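You operate a simulated robot arm through the tools that you are given. There is no shell and no other tool.

Carry out the task below with a simulated robot arm. There is one attempt and no reset: what you move stays moved.

Task
Seat the 20 MM bearing cartridge and clamp it under the orange strap.
Fine: torque the strap bolt as the plate says; the wrench goes back on its rest.

Only the result counts: the job must be done as asked and must still hold three seconds after the hand-in. Knocking over, shifting, dropping, spilling or breaking anything else fails it.

Robot
A 7-joint arm with a fingered hand, fixed in place. Base frame: the origin is on the floor under the middle of its stand, x ahead of it, y to its left, z up; the work surface is at about z = 0.88. Lengths are in m, angles in degrees, forces in N, time in s.
With the tool pointing down near the work surface it reaches from about 0.32 to 0.7 m from the base axis. Its first joint turns from -166.0 to 166.0 degrees. Payload 4 kg.
Tool frame: the origin (TCP) lies between the finger pads and is the grasp point; the fingertips stand 0.026 m ahead of it; z points along the fingers, y is the line along which they close. The gripper opens to 0.148 m; its body begins 0.073 m behind the TCP. The gripper is a hand of 3 fingers: y runs from the thumb to the fingers, the wrist lies at [0, 0, -0.239] in the tool frame, and closing takes about 1.5 s.
Orientation is that of the tool frame in the base frame, as [roll, pitch, yaw] about the fixed x, y, z axes, in that order (R = Rz(yaw) Ry(pitch) Rx(roll)). With the fingers straight down and closing along the base's y, the tool's x points along the base's -x, its y along +y and its z along -z.

Tools
- The arm moves only by the tool drive_tool. Its argument "rows" is one flat list of numbers, 6 for each row, row after row: the shift along the base's x, y, z in m, then the turn, a rotation vector about the base's x, y, z in degrees. In form: [tx, ty, tz, rx, ry, rz, tx, ty, tz, rx, ry, rz, ...]. A call has 1 to 20 rows; each row shifts and turns the commanded pose from where the row before left it. "jaw" is the finger opening in m, from 0 to 0.148, set as the call begins (left out, the last holds). Each row takes 0.2 s and may step no farther than 0.05 m and 8.6 degrees from the row before; otherwise, or with a gripper value out of range, the whole call is refused. Where a pose cannot be reached the arm comes as near as it can. A force on the tool above 90 N (or 10 N above the force at the start of the call, whichever is more), or a blocked arm, ends the call early, and 0.2 s more pass. The fingers move at their own pace (about 0.072 m/s each) and stop on an object; they squeeze with about 31 N. The grip force told is the motor's: it shows also when the fingers shut on nothing. Time passes only in rows, and 0.2 s behind the last, so rows that do not move let the fingers close. The reply holds the time, the measured pose of the TCP, the force on the tool along the base axes, the opening and the grip force, in the units named above and with some noise, with the torque about the TCP (base axes, N m) and any sound that the robot's microphone picked up.
- Cameras (640 x 400 px; columns grow to the right, rows downward): "scene" is fixed at [0.0523, -0.5005, 1.4874]; the picture's right is [0.89, -0.45, 0.00], its down [-0.21, -0.42, -0.88] and it looks along [0.39, 0.79, -0.47] (base axes); focal length 322 px, centre (320, 200). "wrist" rides on the gripper at [0.068, -0.039, -0.09] in the tool frame; the picture's right is [0.50, 0.87, 0.00], its down [-0.66, 0.38, -0.65] and it looks along [-0.57, 0.33, 0.76] (tool axes); focal length 222 px, centre (320, 200).
- camera(camera): a new picture of that camera. The clock stands still meanwhile.
- raise_lower(by): slides the trunk up (or, below 0, down) by that many m; the arm rides with it, the base frame stays. It gives what a move gives, with no picture.
- curl_fingers(finger1, finger2, thumb_bend): sets how far each is bent, from 0 (flat) to 1 (curled in); at 0.3 the hand is open as for a grip, at 0.7 the pads meet at the TCP. One left out holds its place. A second passes; each finger stops where it meets its share of the squeeze, and holds until it gets a number again. A gripper value or a shape takes the hand back. It gives what a move gives, with no picture; readings hold the bend of each and the force on the fingers (four entries, about 0 where the hand has none), thumb and palm.
- set_grasp(shape): the hand has 3 fingers and takes this shape, open, in about a second: jaw (thumb against the fingers, like two jaws); tri (thumb and two fingers); tip (a fingertip pinch); poke (one finger out to press); point (the index stretched); flat (the hand flat); cup (the hand cupped); fist (a fist). The gripper value then closes the fingers along that shape, each until it touches; the sizes above hold for jaw. It gives what a move gives, with no picture.
- locate(camera, pixels): for up to 12 pixels [column, row] of the newest picture of that camera ("zoom" is the newest enlarged one), the place [x, y, z] in the base frame of the surface seen there, good to about 0.002 m. The clock stands still meanwhile.
- close_up(camera, box): a new picture of the part [left, top, right, bottom] of that camera's present view, enlarged. The clock stands still meanwhile.
- hand_in(): hands the job in; it is judged then, once.

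Unless the task says otherwise, let go and move clear before handing in.

The tools are called after "Call:" by a JSON object that holds its "api" and its "payload". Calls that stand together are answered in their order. drive_tool: Moves the arm, as the interface text tells. Its arguments: {"type":"object","properties":{"rows":{"type":"array"},"jaw":{"type":"number"}},"required":["rows"]} The other tools are called the same way: raise_lower (by) moves the trunk up or down; set_grasp (shape) gives the hand a shape; curl_fingers (finger1, finger2, thumb_bend) moves the fingers one by one; camera (camera) takes a picture; locate (camera, pixels) gives the place of the surface under pixels of a picture; close_up (camera, box) takes an enlarged picture of a part of a camera's view; hand_in () hands the job in.

At the start:

```text
time_s: 0.0
tool_pos: [0.3813, 0.1221, 1.3099]
tool_rot: [-180.0, 0.0, -180.0]
ft_force: [-0.1, 0.2, 0.2]
wrist_torque: [-0.02, -0.03, 0.0]
opening: 0.1479
grip_force: 0.0
shape: jaw
bend: [0.3, 0.3, 0.3]
finger forces: [0.0, 0.0, 0.0, 0.0, 0.0, 0.1]
trunk travel left (down, up): [-0.525, 0.065]
```

scene: 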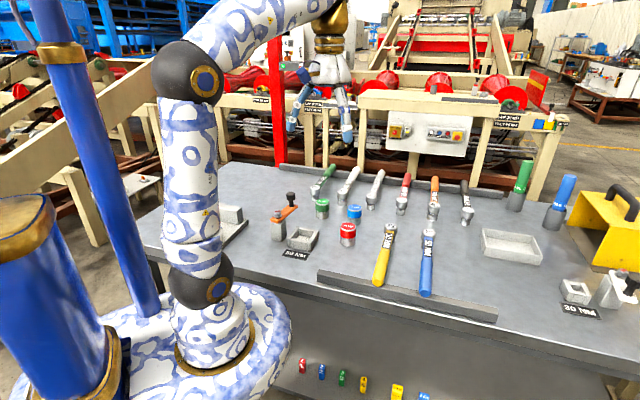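
wrist: 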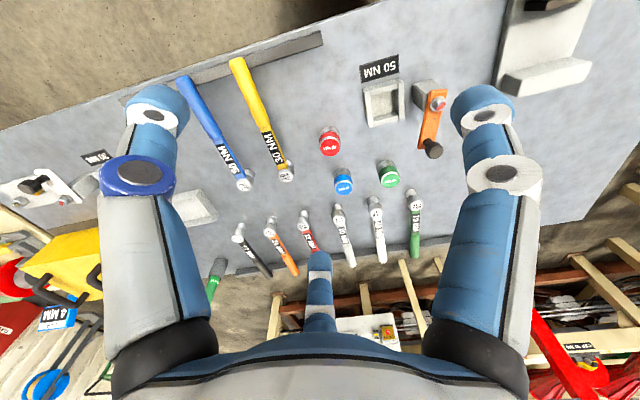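

The pictures show a bench with cartridges (red, blue, green), wrenches, an orange strap near (285,215) and a plate "50 NM". I'll zoom in on these areas to read the labels.

Call:
{"api": "close_up", "payload": {"camera": "scene", "box": [250, 160, 410, 260]}}

Call:
{"api": "close_up", "payload": {"camera": "wrist", "box": [300, 40, 480, 200]}}

Call:
{"api": "close_up", "payload": {"camera": "scene", "box": [340, 160, 500, 300]}}

Call:
{"api": "close_up", "payload": {"camera": "scene", "box": [480, 150, 640, 330]}}

```text
4.00 times, centred on (330, 210) of scene
```

zoom: 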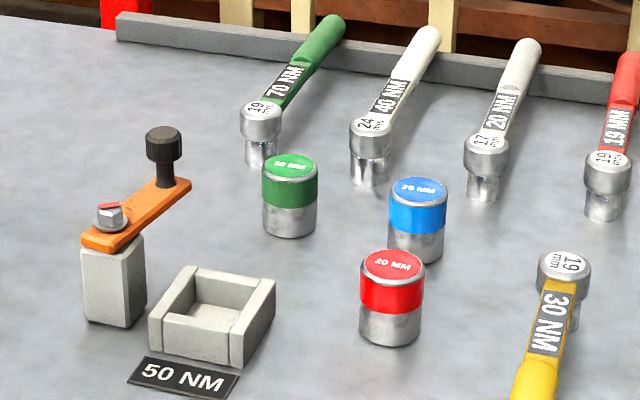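

```text
2.50 times, centred on (390, 120) of wrist
```

zoom: 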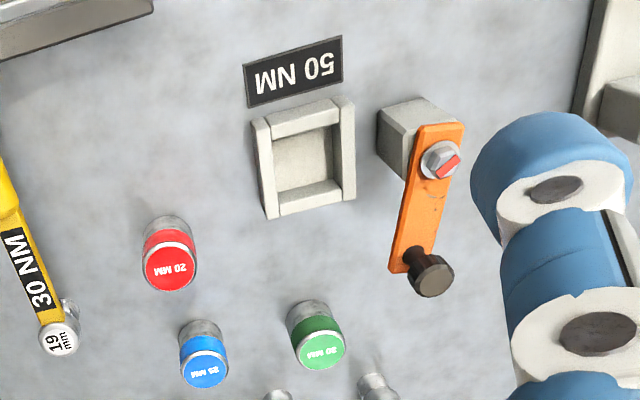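

```text
2.86 times, centred on (420, 230) of scene
```

zoom: 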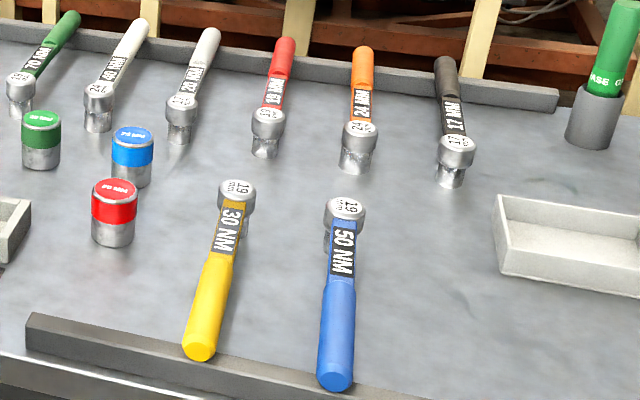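

```text
2.22 times, centred on (560, 240) of scene
```

zoom: 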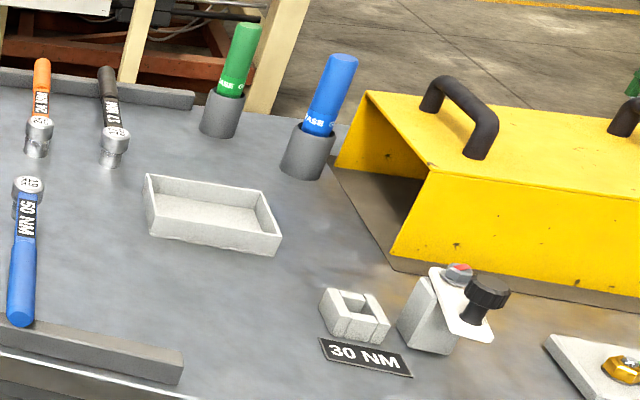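

The plate at the orange strap reads 50 NM, and the blue wrench at (428,250) reads 50 NM / 19 mm. I'll zoom tighter to check cartridge labels, the bolt, tubes and floor-edge items.

Call:
{"api": "close_up", "payload": {"camera": "scene", "box": [310, 190, 370, 250]}}

Call:
{"api": "close_up", "payload": {"camera": "scene", "box": [265, 185, 325, 265]}}

Call:
{"api": "close_up", "payload": {"camera": "scene", "box": [500, 150, 590, 240]}}

Call:
{"api": "close_up", "payload": {"camera": "scene", "box": [370, 215, 450, 305]}}

Call:
{"api": "close_up", "payload": {"camera": "scene", "box": [280, 330, 480, 400]}}

Call:
{"api": "close_up", "payload": {"camera": "wrist", "box": [310, 110, 410, 200]}}

```text
6.67 times, centred on (340, 220) of scene
```

zoom: 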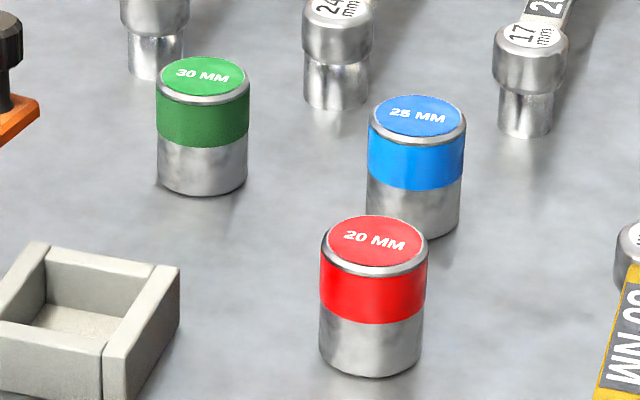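

```text
5.00 times, centred on (295, 225) of scene
```

zoom: 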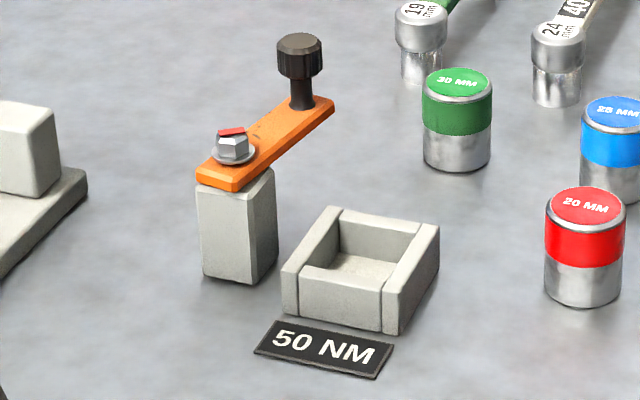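

```text
4.44 times, centred on (545, 195) of scene
```

zoom: 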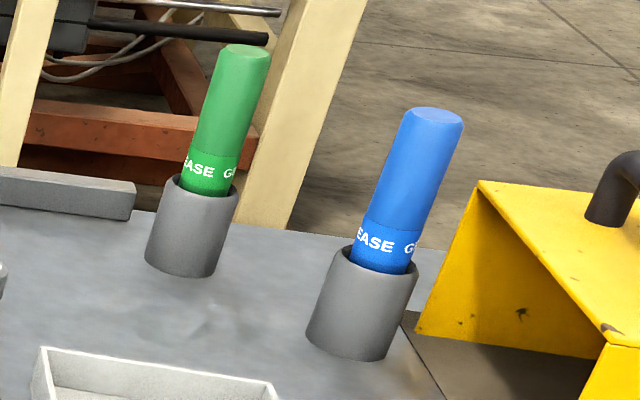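

```text
4.44 times, centred on (410, 260) of scene
```

zoom: 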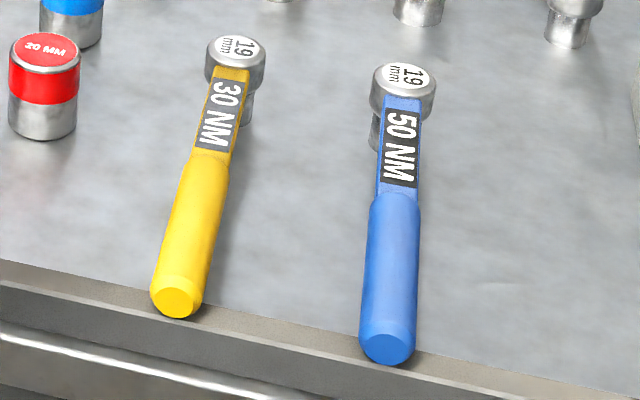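

```text
3.20 times, centred on (380, 365) of scene
```

zoom: 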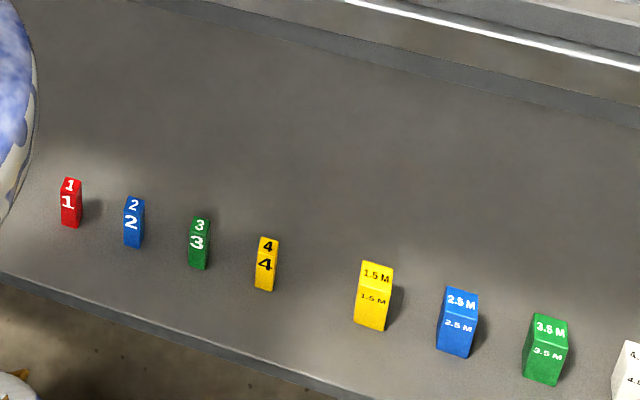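

```text
4.44 times, centred on (360, 155) of wrist
```

zoom: 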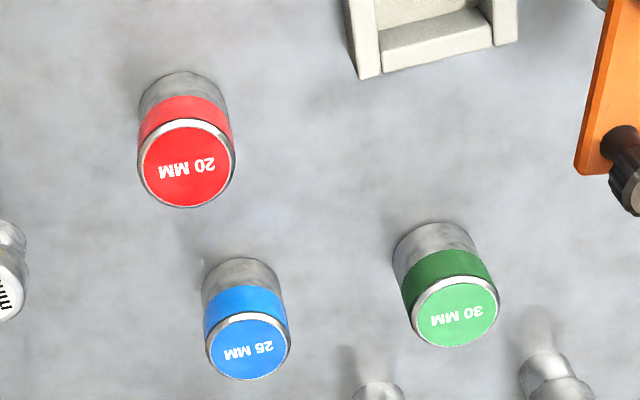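

The 20 MM cartridge is the red one at (348,234); the orange strap's bolt is at (278,213) in the scene. I'll measure positions of the cartridge, nest, strap, bolt and blue wrench.

Call:
{"api": "close_up", "payload": {"camera": "scene", "box": [265, 185, 325, 265]}}

Call:
{"api": "locate", "payload": {"camera": "zoom", "pixels": [[232, 132], [235, 148], [215, 180], [322, 103], [300, 42], [303, 100], [340, 212], [430, 230], [290, 283], [385, 300], [355, 268], [320, 350]]}}

Call:
{"api": "locate", "payload": {"camera": "scene", "pixels": [[348, 226], [348, 244], [428, 232], [428, 240], [427, 262], [426, 290], [391, 226], [384, 270], [355, 208], [322, 202]]}}

```text
5.00 times, centred on (295, 225) of scene
```

zoom: 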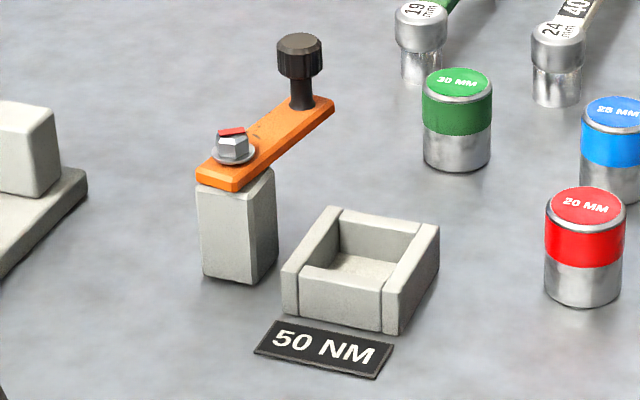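

```text
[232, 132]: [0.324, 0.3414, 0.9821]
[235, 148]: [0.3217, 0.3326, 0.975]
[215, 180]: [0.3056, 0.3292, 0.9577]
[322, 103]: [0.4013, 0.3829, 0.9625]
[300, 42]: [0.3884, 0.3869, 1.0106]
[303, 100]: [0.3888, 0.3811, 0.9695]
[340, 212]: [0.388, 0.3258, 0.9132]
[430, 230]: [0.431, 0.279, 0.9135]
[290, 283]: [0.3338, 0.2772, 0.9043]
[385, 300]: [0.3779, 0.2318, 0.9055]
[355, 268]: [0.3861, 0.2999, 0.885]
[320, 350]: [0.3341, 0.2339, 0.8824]
```

```text
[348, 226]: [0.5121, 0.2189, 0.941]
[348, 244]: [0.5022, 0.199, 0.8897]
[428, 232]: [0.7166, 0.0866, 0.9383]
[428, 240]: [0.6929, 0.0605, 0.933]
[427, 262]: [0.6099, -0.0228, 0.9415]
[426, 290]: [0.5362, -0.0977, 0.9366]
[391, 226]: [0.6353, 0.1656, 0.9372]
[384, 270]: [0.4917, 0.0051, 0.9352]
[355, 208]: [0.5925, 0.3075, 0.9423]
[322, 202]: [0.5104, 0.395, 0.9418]
```

Red cartridge top is around (348,226) at z≈0.941, the bolt near (0.323,0.337). I'll take finer zooms of the cartridge and wrench for accurate centres.

Call:
{"api": "close_up", "payload": {"camera": "scene", "box": [328, 214, 368, 254]}}

Call:
{"api": "locate", "payload": {"camera": "zoom", "pixels": [[320, 130], [160, 120], [480, 130], [320, 40], [320, 200], [240, 340], [320, 390], [420, 350]]}}

Call:
{"api": "close_up", "payload": {"camera": "scene", "box": [400, 220, 456, 300]}}

Call:
{"api": "locate", "payload": {"camera": "zoom", "pixels": [[322, 40], [322, 65], [300, 100], [322, 120], [318, 185], [316, 230], [340, 230], [296, 230], [310, 290], [305, 350], [305, 376], [285, 60]]}}

```text
10.00 times, centred on (348, 234) of scene
```

zoom: 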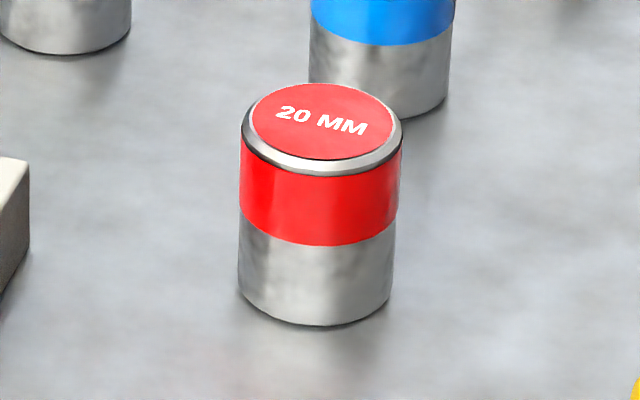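

```text
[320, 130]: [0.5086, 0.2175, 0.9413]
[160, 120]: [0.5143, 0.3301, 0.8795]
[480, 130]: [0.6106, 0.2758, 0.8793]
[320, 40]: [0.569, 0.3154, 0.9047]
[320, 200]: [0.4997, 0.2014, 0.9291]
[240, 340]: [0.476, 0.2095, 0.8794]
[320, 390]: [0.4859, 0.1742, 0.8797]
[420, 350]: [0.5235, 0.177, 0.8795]
```

```text
5.00 times, centred on (428, 260) of scene
```

zoom: 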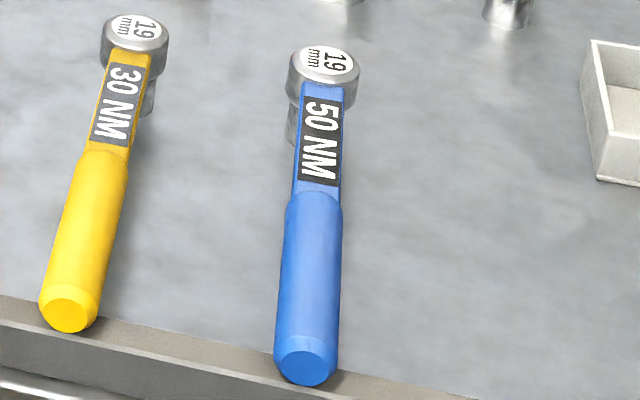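

```text
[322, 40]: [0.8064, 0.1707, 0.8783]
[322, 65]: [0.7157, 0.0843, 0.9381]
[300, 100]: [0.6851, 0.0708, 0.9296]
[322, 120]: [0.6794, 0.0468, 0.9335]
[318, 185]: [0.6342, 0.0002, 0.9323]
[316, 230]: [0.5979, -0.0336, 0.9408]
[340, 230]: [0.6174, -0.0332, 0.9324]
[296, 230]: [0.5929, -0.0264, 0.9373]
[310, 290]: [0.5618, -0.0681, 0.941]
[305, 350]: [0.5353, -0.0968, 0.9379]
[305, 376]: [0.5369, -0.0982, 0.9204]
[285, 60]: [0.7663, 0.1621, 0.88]
```

The cartridge centre is about (0.509,0.218), diameter ~0.05, top z 0.941. I'll look at the nest and bolt in the wrist view and measure their edges.

Call:
{"api": "close_up", "payload": {"camera": "wrist", "box": [350, 60, 450, 160]}}

Call:
{"api": "locate", "payload": {"camera": "zoom", "pixels": [[120, 110], [320, 90], [130, 290], [330, 270], [170, 140], [290, 125], [175, 260], [295, 240], [230, 190], [505, 170], [415, 80], [560, 110]]}}

```text
4.00 times, centred on (400, 110) of wrist
```

zoom: 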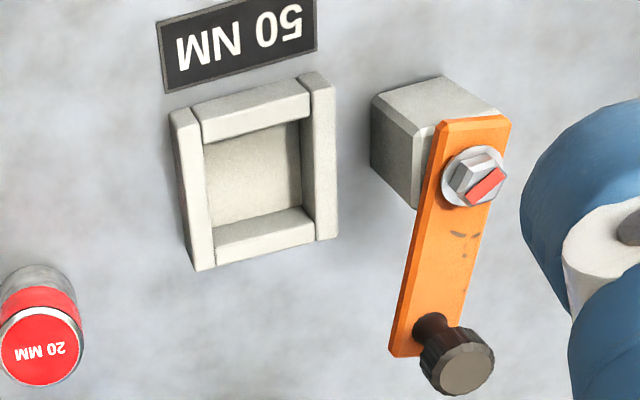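

```text
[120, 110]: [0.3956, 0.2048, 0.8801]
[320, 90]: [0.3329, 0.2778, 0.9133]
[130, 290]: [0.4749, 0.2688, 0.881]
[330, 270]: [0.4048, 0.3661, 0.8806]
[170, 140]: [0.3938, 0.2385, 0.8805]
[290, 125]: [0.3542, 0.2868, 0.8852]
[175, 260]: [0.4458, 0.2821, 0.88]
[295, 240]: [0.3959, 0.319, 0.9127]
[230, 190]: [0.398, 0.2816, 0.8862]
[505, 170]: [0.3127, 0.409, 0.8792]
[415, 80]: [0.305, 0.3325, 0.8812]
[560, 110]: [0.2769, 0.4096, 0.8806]
```

The nest walls run roughly from (170,112) to (338,235) in the zoom. I'll locate its wall tops and inner edges, plus strap and bolt points.

Call:
{"api": "locate", "payload": {"camera": "zoom", "pixels": [[182, 118], [322, 82], [326, 228], [205, 258], [200, 150], [305, 110], [315, 210], [210, 245], [250, 105], [265, 235], [192, 190], [320, 150]]}}

Call:
{"api": "locate", "payload": {"camera": "zoom", "pixels": [[445, 125], [505, 122], [395, 350], [490, 190], [425, 260], [470, 265], [465, 165], [490, 180], [455, 375], [430, 330], [240, 200], [240, 45]]}}

Call:
{"api": "close_up", "payload": {"camera": "wrist", "box": [410, 75, 470, 165]}}

```text
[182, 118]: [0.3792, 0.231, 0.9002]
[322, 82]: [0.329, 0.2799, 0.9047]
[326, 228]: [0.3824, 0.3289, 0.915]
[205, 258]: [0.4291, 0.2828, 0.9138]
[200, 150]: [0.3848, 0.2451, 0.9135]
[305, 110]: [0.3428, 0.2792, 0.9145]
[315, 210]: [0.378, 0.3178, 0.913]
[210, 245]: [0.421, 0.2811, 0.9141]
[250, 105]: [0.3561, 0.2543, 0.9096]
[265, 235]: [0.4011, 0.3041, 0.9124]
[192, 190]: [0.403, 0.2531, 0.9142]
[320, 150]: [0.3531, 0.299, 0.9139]
```

```text
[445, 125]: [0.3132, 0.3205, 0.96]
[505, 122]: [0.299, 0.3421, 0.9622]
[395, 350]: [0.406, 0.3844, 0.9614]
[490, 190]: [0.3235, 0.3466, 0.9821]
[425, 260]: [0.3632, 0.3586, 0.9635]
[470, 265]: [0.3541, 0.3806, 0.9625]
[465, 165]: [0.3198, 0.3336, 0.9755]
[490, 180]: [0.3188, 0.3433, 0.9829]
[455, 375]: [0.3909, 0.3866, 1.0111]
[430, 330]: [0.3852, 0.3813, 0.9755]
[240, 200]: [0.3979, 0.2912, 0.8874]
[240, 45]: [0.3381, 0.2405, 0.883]
```

```text
4.44 times, centred on (440, 120) of wrist
```

zoom: 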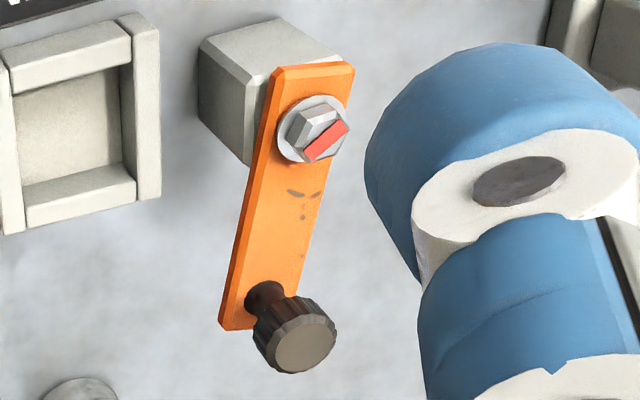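

Nest centre is about (0.379,0.279) with walls at 45°, the strap bolt at (0.320,0.338), the knob at (0.39,0.386). I'll move above the red cartridge while turning the hand −70° so the fingers avoid post and knob when seating.

Call:
{"api": "drive_tool", "payload": {"rows": [0.0142, 0.0107, -0.025, 0, 0, -7.778, 0.0142, 0.0107, -0.025, 0, 0, -7.778, 0.0142, 0.0107, -0.025, 0, 0, -7.778, 0.0142, 0.0107, -0.025, 0, 0, -7.778, 0.0142, 0.0107, -0.025, 0, 0, -7.778, 0.0142, 0.0107, -0.025, 0, 0, -7.778, 0.0142, 0.0107, -0.025, 0, 0, -7.778, 0.0142, 0.0107, -0.025, 0, 0, -7.778, 0.0142, 0.0107, -0.025, 0, 0, -7.776, 0, 0, 0, 0, 0, 0], "jaw": 0.1}}

Call:
{"api": "camera", "payload": {"camera": "scene"}}

Call:
{"api": "camera", "payload": {"camera": "wrist"}}

```text
time_s: 2.2
tool_pos: [0.5093, 0.219, 1.084]
tool_rot: [-179.9, 0.1, 109.9]
ft_force: [0.7, -0.2, 0.0]
wrist_torque: [0.02, -0.03, 0.01]
opening: 0.1005
grip_force: 0.1
shape: jaw
bend: [0.29, 0.29, 0.72]
finger forces: [0.0, 0.1, 0.0, 0.0, 0.0, 0.2]
trunk travel left (down, up): [-0.525, 0.065]
```

```text
taken
```

scene: 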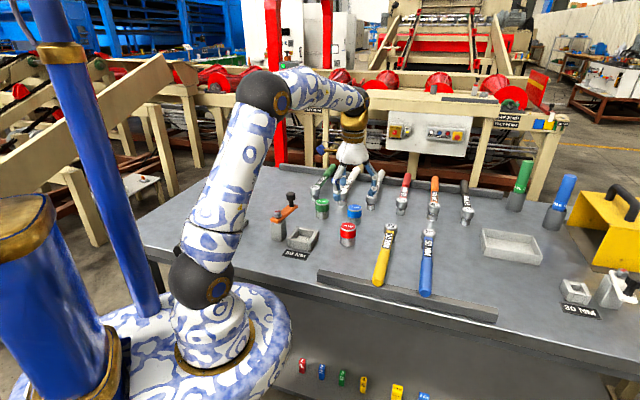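

```text
taken
```

wrist: 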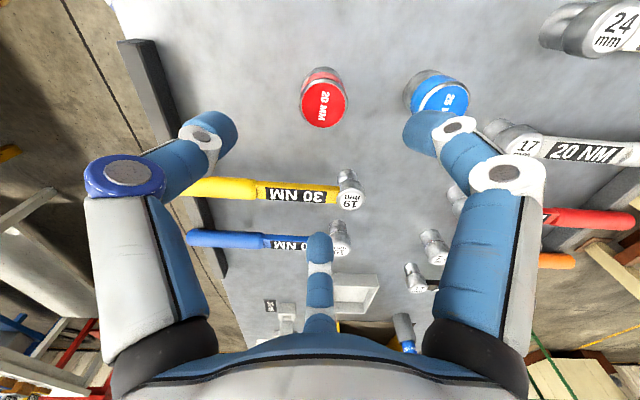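

The hand is above the cartridge at (0.509,0.219), with the red top seen at (323,100) and fingers at (215,130), (430,130), (320,240). I'll check the red top's centre with the wrist camera before descending.

Call:
{"api": "locate", "payload": {"camera": "wrist", "pixels": [[323, 104], [303, 104], [344, 104], [323, 84], [323, 124], [440, 98], [345, 283]]}}

Call:
{"api": "close_up", "payload": {"camera": "wrist", "box": [283, 50, 363, 150]}}

Call:
{"api": "close_up", "payload": {"camera": "scene", "box": [310, 100, 410, 200]}}

```text
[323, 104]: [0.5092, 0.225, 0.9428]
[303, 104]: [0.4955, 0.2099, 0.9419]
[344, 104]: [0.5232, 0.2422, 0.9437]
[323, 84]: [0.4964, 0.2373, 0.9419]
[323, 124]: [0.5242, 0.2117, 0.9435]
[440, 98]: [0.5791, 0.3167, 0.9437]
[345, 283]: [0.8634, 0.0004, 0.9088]
```

```text
4.00 times, centred on (323, 100) of wrist
```

zoom: 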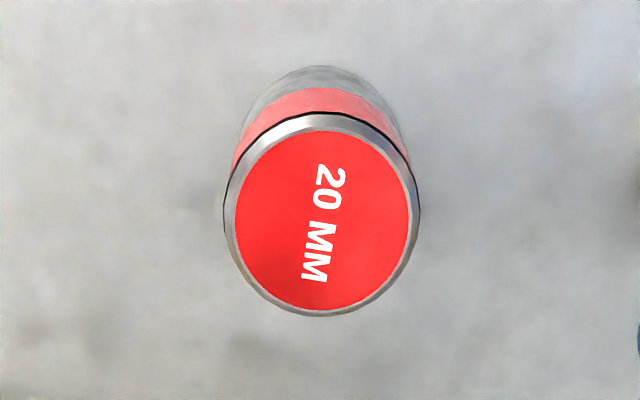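

```text
4.00 times, centred on (360, 150) of scene
```

zoom: 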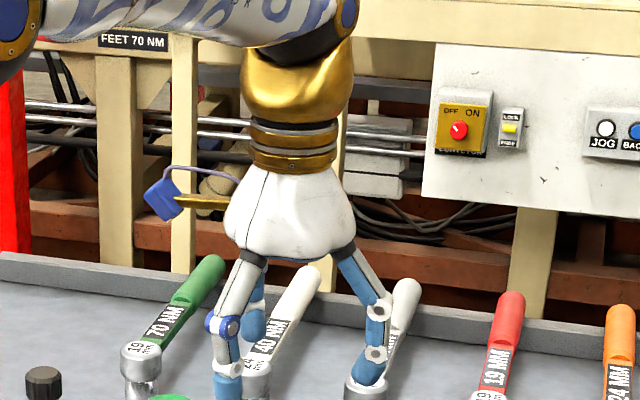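

The wrist view puts the top centre at about (0.509,0.2245). I'll shift over it and descend partway to re-measure.

Call:
{"api": "drive_tool", "payload": {"rows": [0, 0.0025, -0.03, 0, 0, 0, 0, 0.002, -0.03, 0, 0, 0, 0, 0, -0.02, 0, 0, 0, 0, 0, 0, 0, 0, 0], "jaw": 0.1}}

Call:
{"api": "camera", "payload": {"camera": "wrist"}}

Call:
{"api": "close_up", "payload": {"camera": "scene", "box": [300, 140, 400, 250]}}

```text
time_s: 3.2
tool_pos: [0.5093, 0.225, 1.0032]
tool_rot: [-180.0, 0.0, 110.0]
ft_force: [0.2, -0.6, -0.8]
wrist_torque: [-0.02, 0.01, -0.01]
opening: 0.1004
grip_force: 0.0
shape: jaw
bend: [0.29, 0.29, 0.72]
finger forces: [0.0, 0.0, 0.0, 0.0, 0.1, 0.1]
trunk travel left (down, up): [-0.525, 0.065]
```

```text
taken
```

wrist: 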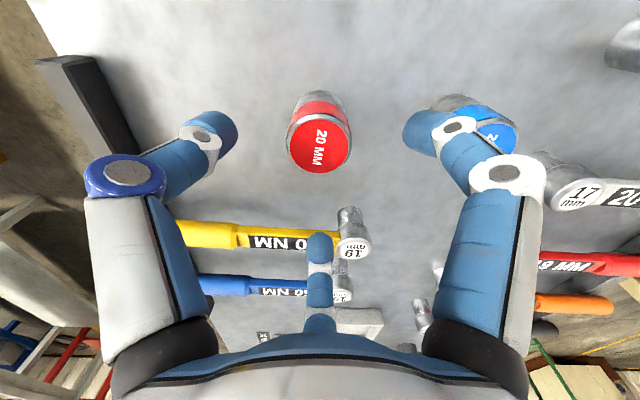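

```text
3.64 times, centred on (350, 195) of scene
```

zoom: 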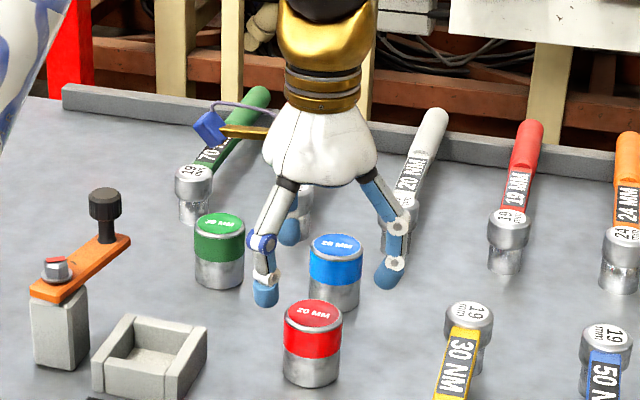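

The red top is now centred at about (320,142) in the wrist view, midway between the thumb and right finger. I'll locate its rim to confirm the centring.

Call:
{"api": "close_up", "payload": {"camera": "wrist", "box": [270, 80, 370, 190]}}

Call:
{"api": "locate", "payload": {"camera": "wrist", "pixels": [[320, 146], [292, 146], [348, 146], [320, 122], [320, 170]]}}

```text
3.64 times, centred on (320, 135) of wrist
```

zoom: 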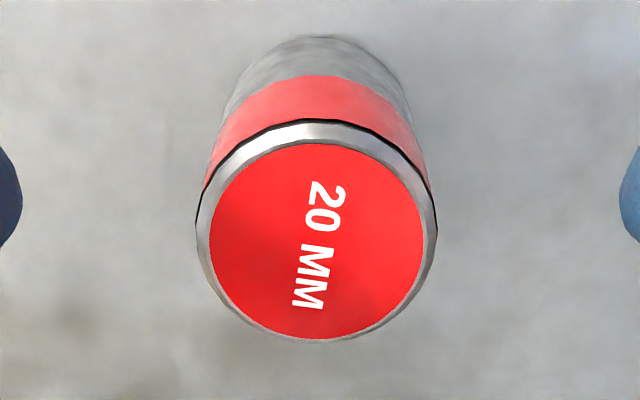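

```text
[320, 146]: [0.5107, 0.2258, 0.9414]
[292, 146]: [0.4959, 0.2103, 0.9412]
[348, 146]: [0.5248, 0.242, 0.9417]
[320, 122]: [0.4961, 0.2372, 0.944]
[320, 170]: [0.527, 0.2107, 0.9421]
```

The disc centre is at (319,146) → about (0.510,0.225), matching the TCP. I'll descend to z≈0.944 and close on the cartridge.

Call:
{"api": "drive_tool", "payload": {"rows": [0.0005, 0, -0.02, 0, 0, 0, 0, 0, -0.02, 0, 0, 0, 0, 0, -0.0195, 0, 0, 0, 0, 0, 0, 0, 0, 0], "jaw": 0.1}}

Call:
{"api": "drive_tool", "payload": {"rows": [0, 0, 0, 0, 0, 0, 0, 0, 0, 0, 0, 0, 0, 0, 0, 0, 0, 0, 0, 0, 0, 0, 0, 0, 0, 0, 0, 0, 0, 0, 0, 0, 0, 0, 0, 0, 0, 0, 0, 0, 0, 0, 0, 0, 0, 0, 0, 0], "jaw": 0.03}}

Call:
{"api": "camera", "payload": {"camera": "wrist"}}

Call:
{"api": "close_up", "payload": {"camera": "scene", "box": [300, 150, 400, 260]}}

```text
time_s: 4.2
tool_pos: [0.5114, 0.2251, 0.9434]
tool_rot: [180.0, 0.0, 110.0]
ft_force: [0.4, 1.3, 0.2]
wrist_torque: [0.0, 0.01, 0.01]
opening: 0.1005
grip_force: 0.0
shape: jaw
bend: [0.29, 0.29, 0.72]
finger forces: [0.0, 0.0, 0.0, 0.0, 0.0, 0.1]
trunk travel left (down, up): [-0.525, 0.065]
```

```text
time_s: 6.0
tool_pos: [0.5112, 0.2243, 0.9438]
tool_rot: [180.0, 0.0, 110.0]
ft_force: [0.1, -0.1, 0.2]
wrist_torque: [-0.01, 0.01, 0.02]
opening: 0.0425
grip_force: 30.8
shape: jaw
bend: [0.76, 0.77, 0.7]
finger forces: [27.5, 27.9, 0.0, 0.0, 28.1, 0.0]
trunk travel left (down, up): [-0.525, 0.065]
```

```text
taken
```

wrist: 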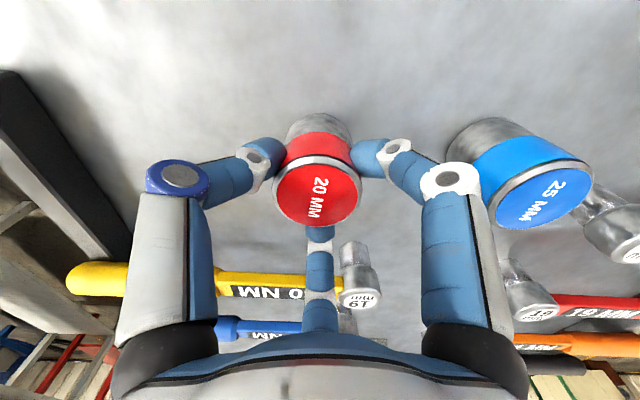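

```text
3.64 times, centred on (350, 205) of scene
```

zoom: 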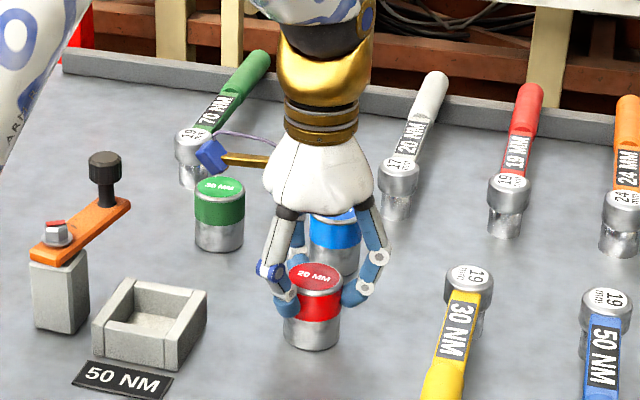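

The cartridge is gripped by all three fingers (~28 N each). I'll lift it 8 cm and meanwhile re-measure the nest in a scene zoom.

Call:
{"api": "drive_tool", "payload": {"rows": [0, 0, 0.015, 0, 0, 0, 0, 0, 0.025, 0, 0, 0, 0, 0, 0.025, 0, 0, 0, 0, 0, 0.02, 0, 0, 0, 0, 0, 0, 0, 0, 0]}}

Call:
{"api": "close_up", "payload": {"camera": "scene", "box": [280, 215, 330, 265]}}

```text
time_s: 7.2
tool_pos: [0.51, 0.2241, 1.0284]
tool_rot: [-179.9, -0.1, 110.0]
ft_force: [0.6, 0.2, -3.7]
wrist_torque: [0.02, -0.06, -0.01]
opening: 0.0425
grip_force: 31.0
shape: jaw
bend: [0.76, 0.77, 0.7]
finger forces: [27.6, 28.0, 0.0, 0.0, 28.2, 0.1]
trunk travel left (down, up): [-0.525, 0.065]
```

```text
8.00 times, centred on (305, 240) of scene
```

zoom: 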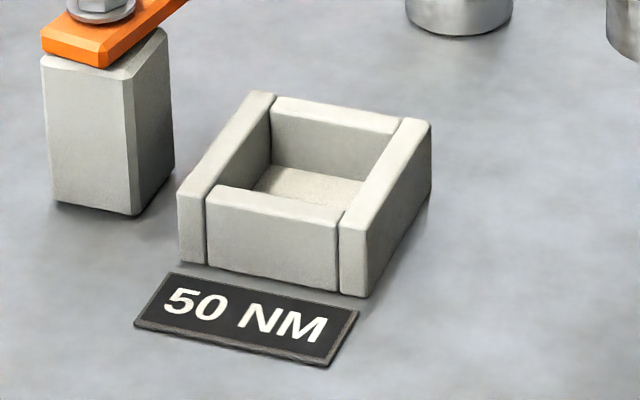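

Lifted cleanly (weight −3.7 N). I'll locate nest wall-top midpoints in this zoom to average out the centre.

Call:
{"api": "locate", "payload": {"camera": "zoom", "pixels": [[190, 192], [262, 98], [421, 124], [354, 224], [270, 205], [340, 117], [228, 145], [388, 172], [306, 190], [236, 185], [275, 128], [375, 155]]}}

Call:
{"api": "locate", "payload": {"camera": "zoom", "pixels": [[190, 192], [262, 98], [421, 124], [354, 224], [270, 205], [340, 117], [228, 145], [388, 172], [306, 190], [300, 175], [320, 200], [250, 190]]}}

```text
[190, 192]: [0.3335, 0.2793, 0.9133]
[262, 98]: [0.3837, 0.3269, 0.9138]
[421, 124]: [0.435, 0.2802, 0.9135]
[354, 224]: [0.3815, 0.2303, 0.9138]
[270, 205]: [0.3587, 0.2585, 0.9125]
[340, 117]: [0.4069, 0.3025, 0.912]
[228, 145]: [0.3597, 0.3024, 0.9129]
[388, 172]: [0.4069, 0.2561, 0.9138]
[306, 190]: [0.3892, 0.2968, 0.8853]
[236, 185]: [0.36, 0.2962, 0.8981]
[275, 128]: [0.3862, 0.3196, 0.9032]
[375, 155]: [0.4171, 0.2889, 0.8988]
```

```text
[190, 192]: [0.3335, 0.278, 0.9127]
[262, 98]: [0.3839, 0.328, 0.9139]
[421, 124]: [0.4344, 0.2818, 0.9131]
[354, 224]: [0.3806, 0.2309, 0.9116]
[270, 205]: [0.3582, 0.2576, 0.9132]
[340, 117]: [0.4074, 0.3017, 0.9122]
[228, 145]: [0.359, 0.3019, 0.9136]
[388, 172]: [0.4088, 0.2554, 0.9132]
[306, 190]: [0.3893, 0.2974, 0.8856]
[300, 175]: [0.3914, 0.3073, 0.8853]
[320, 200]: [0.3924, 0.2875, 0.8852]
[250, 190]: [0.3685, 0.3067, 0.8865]
```

Averaging gives the nest centre ≈(0.382,0.280). I'll carry the cartridge above it, turning a further −30° so no finger points at the strap or bolt.

Call:
{"api": "drive_tool", "payload": {"rows": [-0.0213, 0.0093, 0, 0, 0, -5, -0.0213, 0.0093, 0, 0, 0, -5, -0.0213, 0.0093, 0, 0, 0, -5, -0.0213, 0.0093, 0, 0, 0, -5, -0.0213, 0.0093, -0.01, 0, 0, -5, -0.0215, 0.0094, -0.01, 0, 0, -5, 0, 0, 0, 0, 0, 0]}}

Call:
{"api": "camera", "payload": {"camera": "wrist"}}

Call:
{"api": "close_up", "payload": {"camera": "scene", "box": [250, 170, 350, 270]}}

```text
time_s: 8.8
tool_pos: [0.3831, 0.2816, 1.0094]
tool_rot: [179.9, 0.1, 80.0]
ft_force: [0.1, 0.8, -4.1]
wrist_torque: [-0.01, 0.02, -0.01]
opening: 0.0421
grip_force: 31.5
shape: jaw
bend: [0.76, 0.77, 0.7]
finger forces: [27.6, 28.0, 0.0, 0.0, 28.3, 0.0]
trunk travel left (down, up): [-0.525, 0.065]
```

```text
taken
```

wrist: 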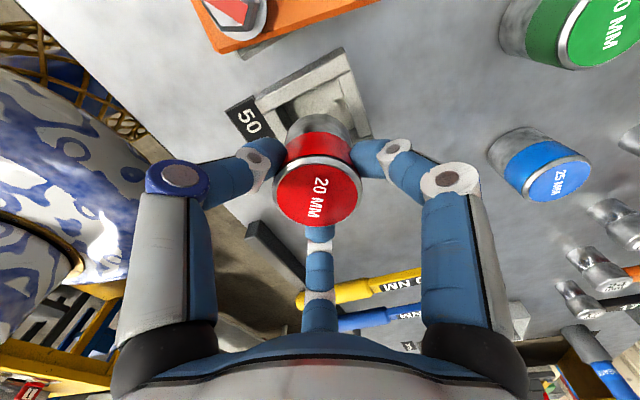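

```text
4.00 times, centred on (300, 220) of scene
```

zoom: 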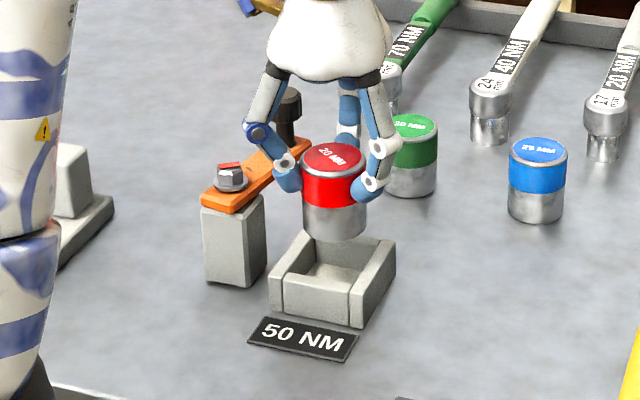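

The cartridge hangs upright over the nest. I'll locate its top and the visible nest walls in both views to verify alignment.

Call:
{"api": "close_up", "payload": {"camera": "wrist", "box": [230, 30, 390, 230]}}

Call:
{"api": "locate", "payload": {"camera": "zoom", "pixels": [[320, 330], [325, 85], [150, 130], [400, 80], [420, 160], [250, 115], [270, 130], [385, 120], [120, 160], [405, 110]]}}

Call:
{"api": "close_up", "payload": {"camera": "scene", "box": [280, 200, 330, 250]}}

Call:
{"api": "locate", "payload": {"camera": "scene", "pixels": [[303, 210], [303, 211]]}}

```text
2.00 times, centred on (310, 130) of wrist
```

zoom: 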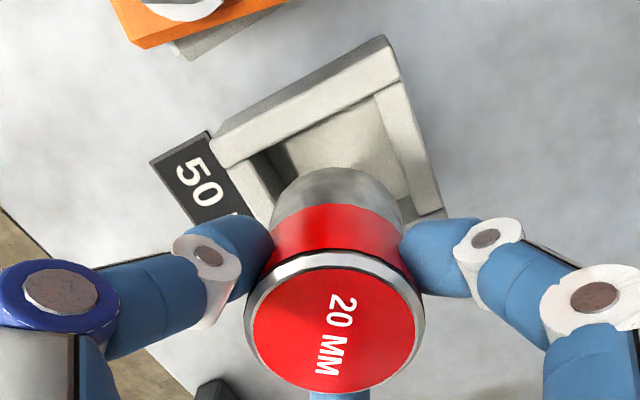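

```text
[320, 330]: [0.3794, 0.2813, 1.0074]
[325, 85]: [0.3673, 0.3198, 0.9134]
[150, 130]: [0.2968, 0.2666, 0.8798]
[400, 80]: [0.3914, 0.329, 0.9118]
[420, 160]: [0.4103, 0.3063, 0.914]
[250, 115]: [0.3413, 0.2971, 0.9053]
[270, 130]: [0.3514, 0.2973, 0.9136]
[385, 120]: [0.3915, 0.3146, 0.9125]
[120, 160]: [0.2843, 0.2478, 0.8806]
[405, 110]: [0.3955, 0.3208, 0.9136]
```

```text
8.00 times, centred on (305, 225) of scene
```

zoom: 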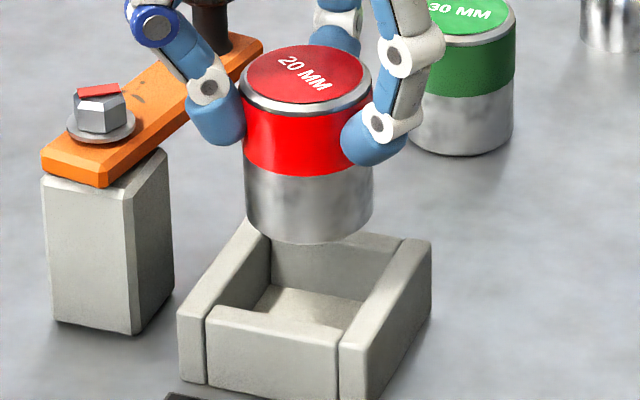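

```text
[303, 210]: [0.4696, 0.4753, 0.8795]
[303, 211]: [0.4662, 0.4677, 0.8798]
```

Wrist says cartridge (0.3827,0.2825) versus nest (0.3826,0.2821); the scene suggests the cartridge is ~2 mm too far in +x. I'll nudge −1 mm in x and descend to just above the walls.

Call:
{"api": "drive_tool", "payload": {"rows": [-0.001, 0.0002, -0.01, 0, 0, 0, 0, 0, -0.01, 0, 0, 0, 0, 0, -0.008, 0, 0, 0, 0, 0, 0, 0, 0, 0]}}

Call:
{"api": "close_up", "payload": {"camera": "scene", "box": [280, 205, 330, 255]}}

Call:
{"api": "close_up", "payload": {"camera": "wrist", "box": [230, 50, 390, 230]}}

```text
time_s: 9.8
tool_pos: [0.3809, 0.2813, 0.9803]
tool_rot: [-179.9, 0.0, 80.0]
ft_force: [-0.2, 0.5, -5.1]
wrist_torque: [-0.01, -0.02, 0.01]
opening: 0.042
grip_force: 31.1
shape: jaw
bend: [0.76, 0.77, 0.7]
finger forces: [27.6, 28.0, 0.0, 0.0, 28.2, 0.0]
trunk travel left (down, up): [-0.525, 0.065]
```

```text
8.00 times, centred on (305, 230) of scene
```

zoom: 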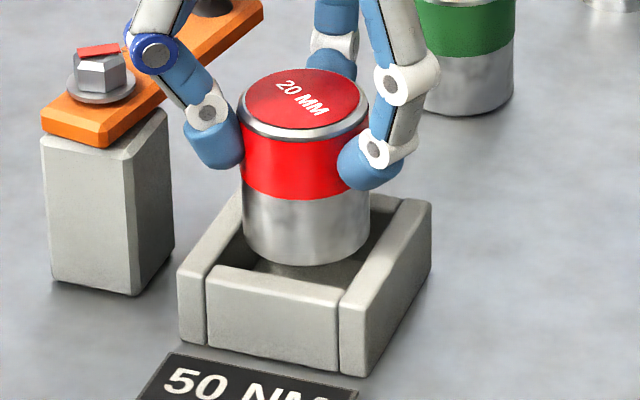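

```text
2.22 times, centred on (310, 140) of wrist
```

zoom: 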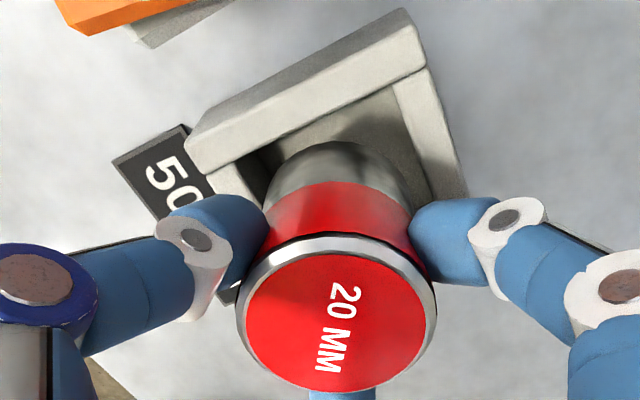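

The cartridge bottom is centred over the nest (x≈305 vs nest 306 in the zoom), 3 mm above the walls. I'll lower it in small steps and watch the force.

Call:
{"api": "drive_tool", "payload": {"rows": [0, 0, -0.004, 0, 0, 0, 0, 0, -0.004, 0, 0, 0, 0, 0, -0.004, 0, 0, 0]}}

```text
time_s: 10.6
tool_pos: [0.3803, 0.2805, 0.9716]
tool_rot: [179.9, -0.2, 80.0]
ft_force: [2.0, 8.7, 29.3]
wrist_torque: [-0.12, 0.41, -0.11]
opening: 0.044
grip_force: 31.3
shape: jaw
bend: [0.75, 0.78, 0.72]
finger forces: [34.2, 34.6, 0.0, 0.0, 36.9, 0.0]
trunk travel left (down, up): [-0.525, 0.065]
```

Contact at z≈0.972 with torque indicating the edge caught on the south-west wall (contact offset ≈(−0.016,−0.019)). I'll lift 8 mm, shift +1.5 mm toward (+x,+y), and check the view.

Call:
{"api": "drive_tool", "payload": {"rows": [0, 0, 0.004, 0, 0, 0, 0, 0, 0.004, 0, 0, 0, 0.0012, 0.0012, 0, 0, 0, 0, 0, 0, 0, 0, 0, 0]}}

Call:
{"api": "close_up", "payload": {"camera": "scene", "box": [280, 205, 330, 255]}}

Call:
{"api": "close_up", "payload": {"camera": "wrist", "box": [230, 50, 390, 230]}}

```text
time_s: 11.6
tool_pos: [0.3827, 0.2804, 0.979]
tool_rot: [-179.9, 0.1, 79.9]
ft_force: [0.9, 0.1, -4.3]
wrist_torque: [0.01, 0.0, -0.01]
opening: 0.0429
grip_force: 30.8
shape: jaw
bend: [0.76, 0.77, 0.69]
finger forces: [28.0, 29.4, 0.0, 0.0, 29.9, 0.0]
trunk travel left (down, up): [-0.525, 0.065]
```

```text
8.00 times, centred on (305, 230) of scene
```

zoom: 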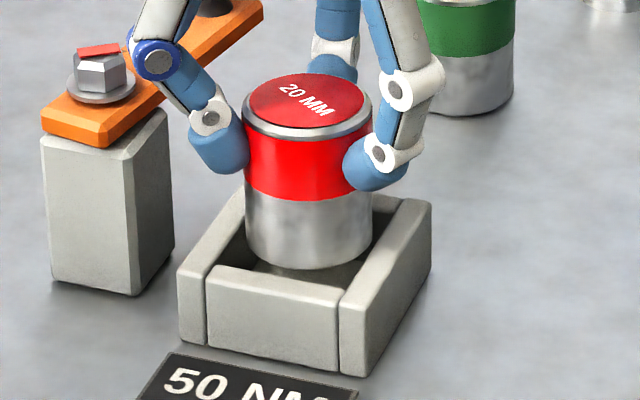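

```text
2.22 times, centred on (310, 140) of wrist
```

zoom: 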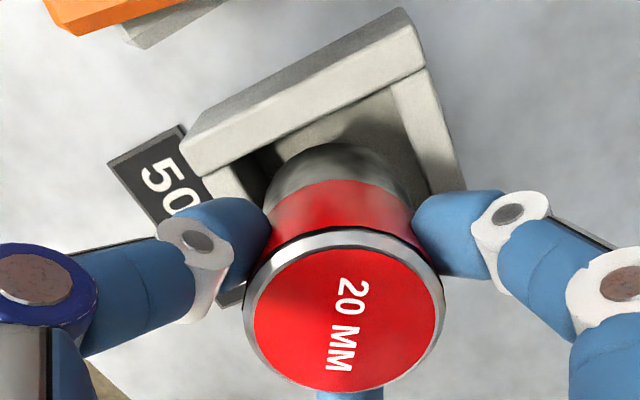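

In the zoom the bottom centre is at about (308,235) while the nest centre projects to (306,232), meaning the cartridge is ~2 mm short in +y. I'll shift y by +1.9 mm and lower again.

Call:
{"api": "drive_tool", "payload": {"rows": [-0.0004, 0.0019, 0, 0, 0, 0, 0, 0, -0.004, 0, 0, 0, 0, 0, -0.003, 0, 0, 0, 0, 0, -0.003, 0, 0, 0]}}

Call:
{"api": "close_up", "payload": {"camera": "scene", "box": [280, 205, 330, 255]}}

```text
time_s: 12.6
tool_pos: [0.3817, 0.2842, 0.9674]
tool_rot: [180.0, 0.0, 80.0]
ft_force: [-0.6, 0.0, -4.8]
wrist_torque: [0.02, 0.01, -0.02]
opening: 0.0429
grip_force: 30.9
shape: jaw
bend: [0.76, 0.77, 0.69]
finger forces: [28.0, 29.5, 0.1, 0.0, 30.1, 0.0]
trunk travel left (down, up): [-0.525, 0.065]
```

```text
8.00 times, centred on (305, 230) of scene
```

zoom: 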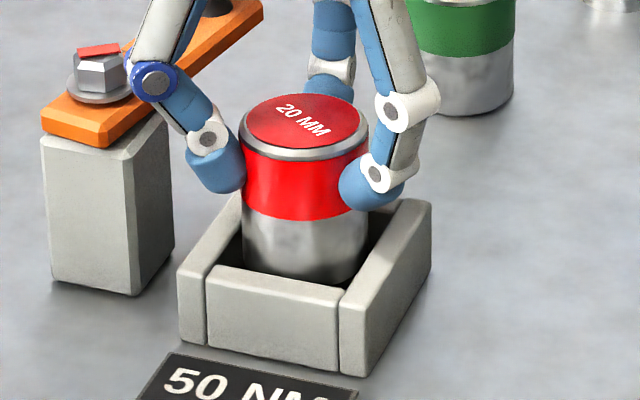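

The cartridge is now entering the nest with no extra force. I'll keep lowering in small steps until the floor is felt.

Call:
{"api": "drive_tool", "payload": {"rows": [0, 0, -0.004, 0, 0, 0, 0, 0, -0.004, 0, 0, 0, 0, 0, -0.004, 0, 0, 0]}}

```text
time_s: 13.4
tool_pos: [0.3828, 0.2838, 0.9546]
tool_rot: [180.0, 0.1, 80.0]
ft_force: [0.8, 0.0, -4.1]
wrist_torque: [0.01, 0.02, 0.01]
opening: 0.043
grip_force: 31.3
shape: jaw
bend: [0.76, 0.77, 0.69]
finger forces: [28.0, 29.5, 0.1, 0.0, 30.0, 0.1]
trunk travel left (down, up): [-0.525, 0.065]
```

Still free of contact at z≈0.955. I'll continue lowering in 2 mm steps.

Call:
{"api": "drive_tool", "payload": {"rows": [0, 0, -0.002, 0, 0, 0, 0, 0, -0.002, 0, 0, 0, 0, 0, 0, 0, 0, 0]}}

```text
time_s: 14.2
tool_pos: [0.3829, 0.2825, 0.9522]
tool_rot: [-179.9, 0.0, 79.9]
ft_force: [0.4, -0.5, -4.1]
wrist_torque: [0.0, -0.01, 0.0]
opening: 0.0429
grip_force: 30.8
shape: jaw
bend: [0.76, 0.77, 0.69]
finger forces: [28.0, 29.6, 0.0, 0.0, 30.0, 0.0]
trunk travel left (down, up): [-0.525, 0.065]
```

Call:
{"api": "drive_tool", "payload": {"rows": [0, 0, -0.002, 0, 0, 0, 0, 0, -0.001, 0, 0, 0, 0, 0, 0, 0, 0, 0]}}

Call:
{"api": "close_up", "payload": {"camera": "scene", "box": [280, 205, 330, 255]}}

```text
time_s: 15.0
tool_pos: [0.381, 0.2824, 0.9497]
tool_rot: [180.0, 0.0, 79.9]
ft_force: [-0.4, -1.2, 4.0]
wrist_torque: [0.1, -0.04, 0.04]
opening: 0.0428
grip_force: 30.4
shape: jaw
bend: [0.76, 0.77, 0.69]
finger forces: [30.0, 30.8, 0.0, 0.1, 31.9, 0.0]
trunk travel left (down, up): [-0.525, 0.065]
```

```text
8.00 times, centred on (305, 230) of scene
```

zoom: 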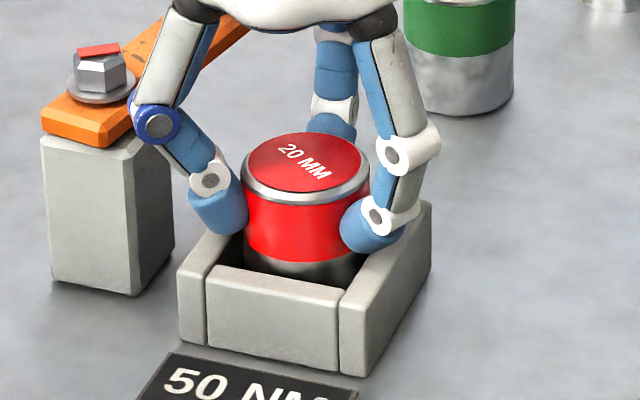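

The floor is felt (Fz −4 → +4 N) and the cartridge sits in the nest. I'll open the fingers modestly and lift straight up.

Call:
{"api": "drive_tool", "payload": {"rows": [0, 0, 0, 0, 0, 0, 0, 0, 0, 0, 0, 0, 0, 0, 0, 0, 0, 0, 0, 0, 0, 0, 0, 0, 0, 0, 0, 0, 0, 0], "jaw": 0.08}}

Call:
{"api": "close_up", "payload": {"camera": "scene", "box": [260, 180, 340, 260]}}

```text
time_s: 16.2
tool_pos: [0.3816, 0.2824, 0.9496]
tool_rot: [-180.0, 0.0, 79.9]
ft_force: [0.2, -0.1, 0.6]
wrist_torque: [0.01, -0.01, 0.0]
opening: 0.0797
grip_force: 0.0
shape: jaw
bend: [0.35, 0.35, 0.7]
finger forces: [0.1, 0.0, 0.1, 0.0, 0.0, 0.0]
trunk travel left (down, up): [-0.525, 0.065]
```

```text
5.00 times, centred on (300, 220) of scene
```

zoom: 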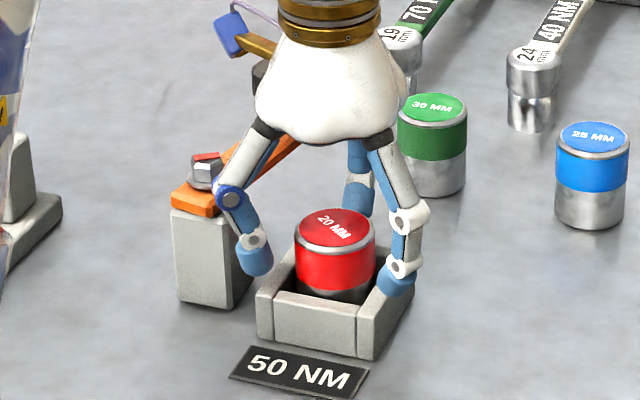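

Fingers are off with zero force. I'll raise straight up 0.2 m and inspect the seat and strap.

Call:
{"api": "drive_tool", "payload": {"rows": [0, 0, 0.02, 0, 0, 0, 0, 0, 0.03, 0, 0, 0, 0, 0, 0.03, 0, 0, 0, 0, 0, 0.04, 0, 0, 0, 0, 0, 0.04, 0, 0, 0, 0, 0, 0.04, 0, 0, 0, 0, 0, 0, 0, 0, 0]}}

Call:
{"api": "camera", "payload": {"camera": "wrist"}}

Call:
{"api": "close_up", "payload": {"camera": "scene", "box": [260, 180, 340, 260]}}

```text
time_s: 17.8
tool_pos: [0.3805, 0.2838, 1.1494]
tool_rot: [-179.9, 0.1, 80.0]
ft_force: [-0.3, 0.2, -0.5]
wrist_torque: [0.03, 0.0, 0.02]
opening: 0.0796
grip_force: 0.1
shape: jaw
bend: [0.34, 0.35, 0.7]
finger forces: [0.1, 0.0, 0.1, 0.1, 0.0, 0.1]
trunk travel left (down, up): [-0.525, 0.065]
```

```text
taken
```

wrist: 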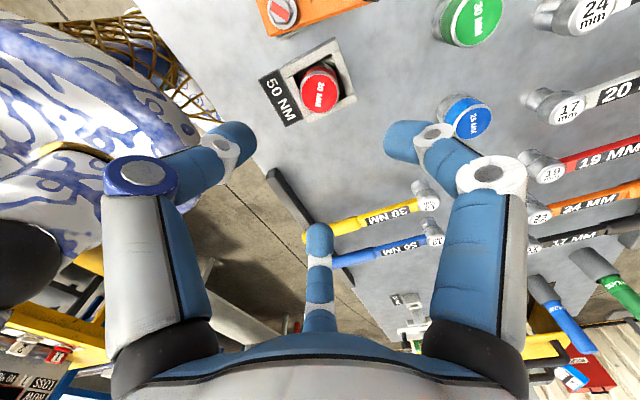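

```text
5.00 times, centred on (300, 220) of scene
```

zoom: 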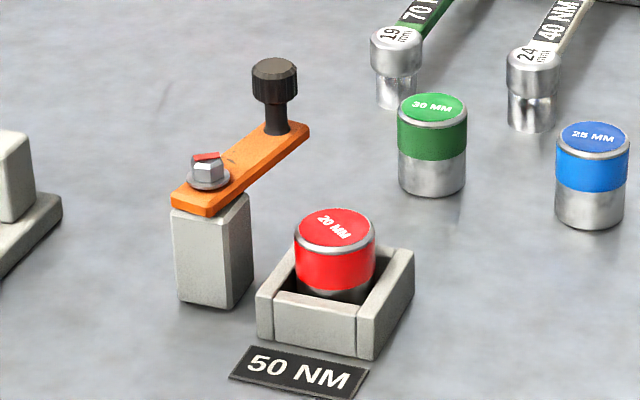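

The cartridge is seated in the nest. I'll measure the cartridge top, strap, bolt and knob to plan the strap swing.

Call:
{"api": "close_up", "payload": {"camera": "scene", "box": [270, 185, 330, 245]}}

Call:
{"api": "locate", "payload": {"camera": "zoom", "pixels": [[335, 245], [335, 250], [166, 135], [164, 155], [250, 80], [255, 130], [140, 190], [230, 165], [100, 200], [110, 185], [290, 110], [166, 150]]}}

Call:
{"api": "locate", "payload": {"camera": "wrist", "pixels": [[320, 90], [281, 12], [270, 30], [320, 15], [345, 100], [290, 80], [296, 62]]}}

```text
6.67 times, centred on (300, 215) of scene
```

zoom: 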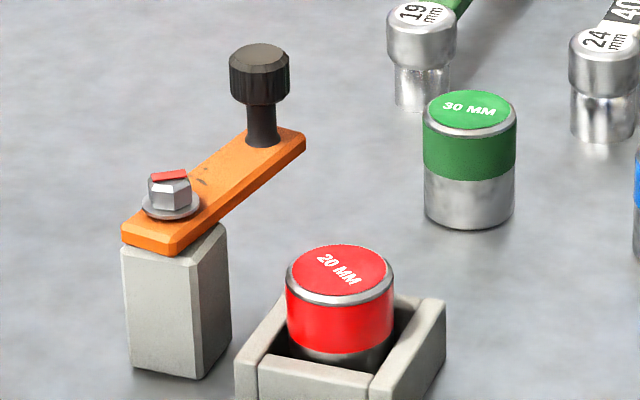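

```text
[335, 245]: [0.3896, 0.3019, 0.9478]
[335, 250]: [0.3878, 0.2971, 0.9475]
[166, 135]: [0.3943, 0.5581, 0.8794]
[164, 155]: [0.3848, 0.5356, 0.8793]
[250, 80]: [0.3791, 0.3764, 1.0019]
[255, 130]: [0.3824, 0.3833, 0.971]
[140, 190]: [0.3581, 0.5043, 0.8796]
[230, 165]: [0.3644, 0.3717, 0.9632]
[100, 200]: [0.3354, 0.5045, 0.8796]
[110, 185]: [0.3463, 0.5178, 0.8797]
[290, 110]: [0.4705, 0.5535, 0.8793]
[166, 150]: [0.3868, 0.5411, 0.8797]
```

```text
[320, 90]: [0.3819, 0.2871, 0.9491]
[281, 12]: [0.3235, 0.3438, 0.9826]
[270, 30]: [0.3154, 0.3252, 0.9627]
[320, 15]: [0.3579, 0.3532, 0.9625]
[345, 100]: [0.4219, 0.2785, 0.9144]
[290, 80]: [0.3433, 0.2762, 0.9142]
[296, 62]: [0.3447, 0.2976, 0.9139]
```

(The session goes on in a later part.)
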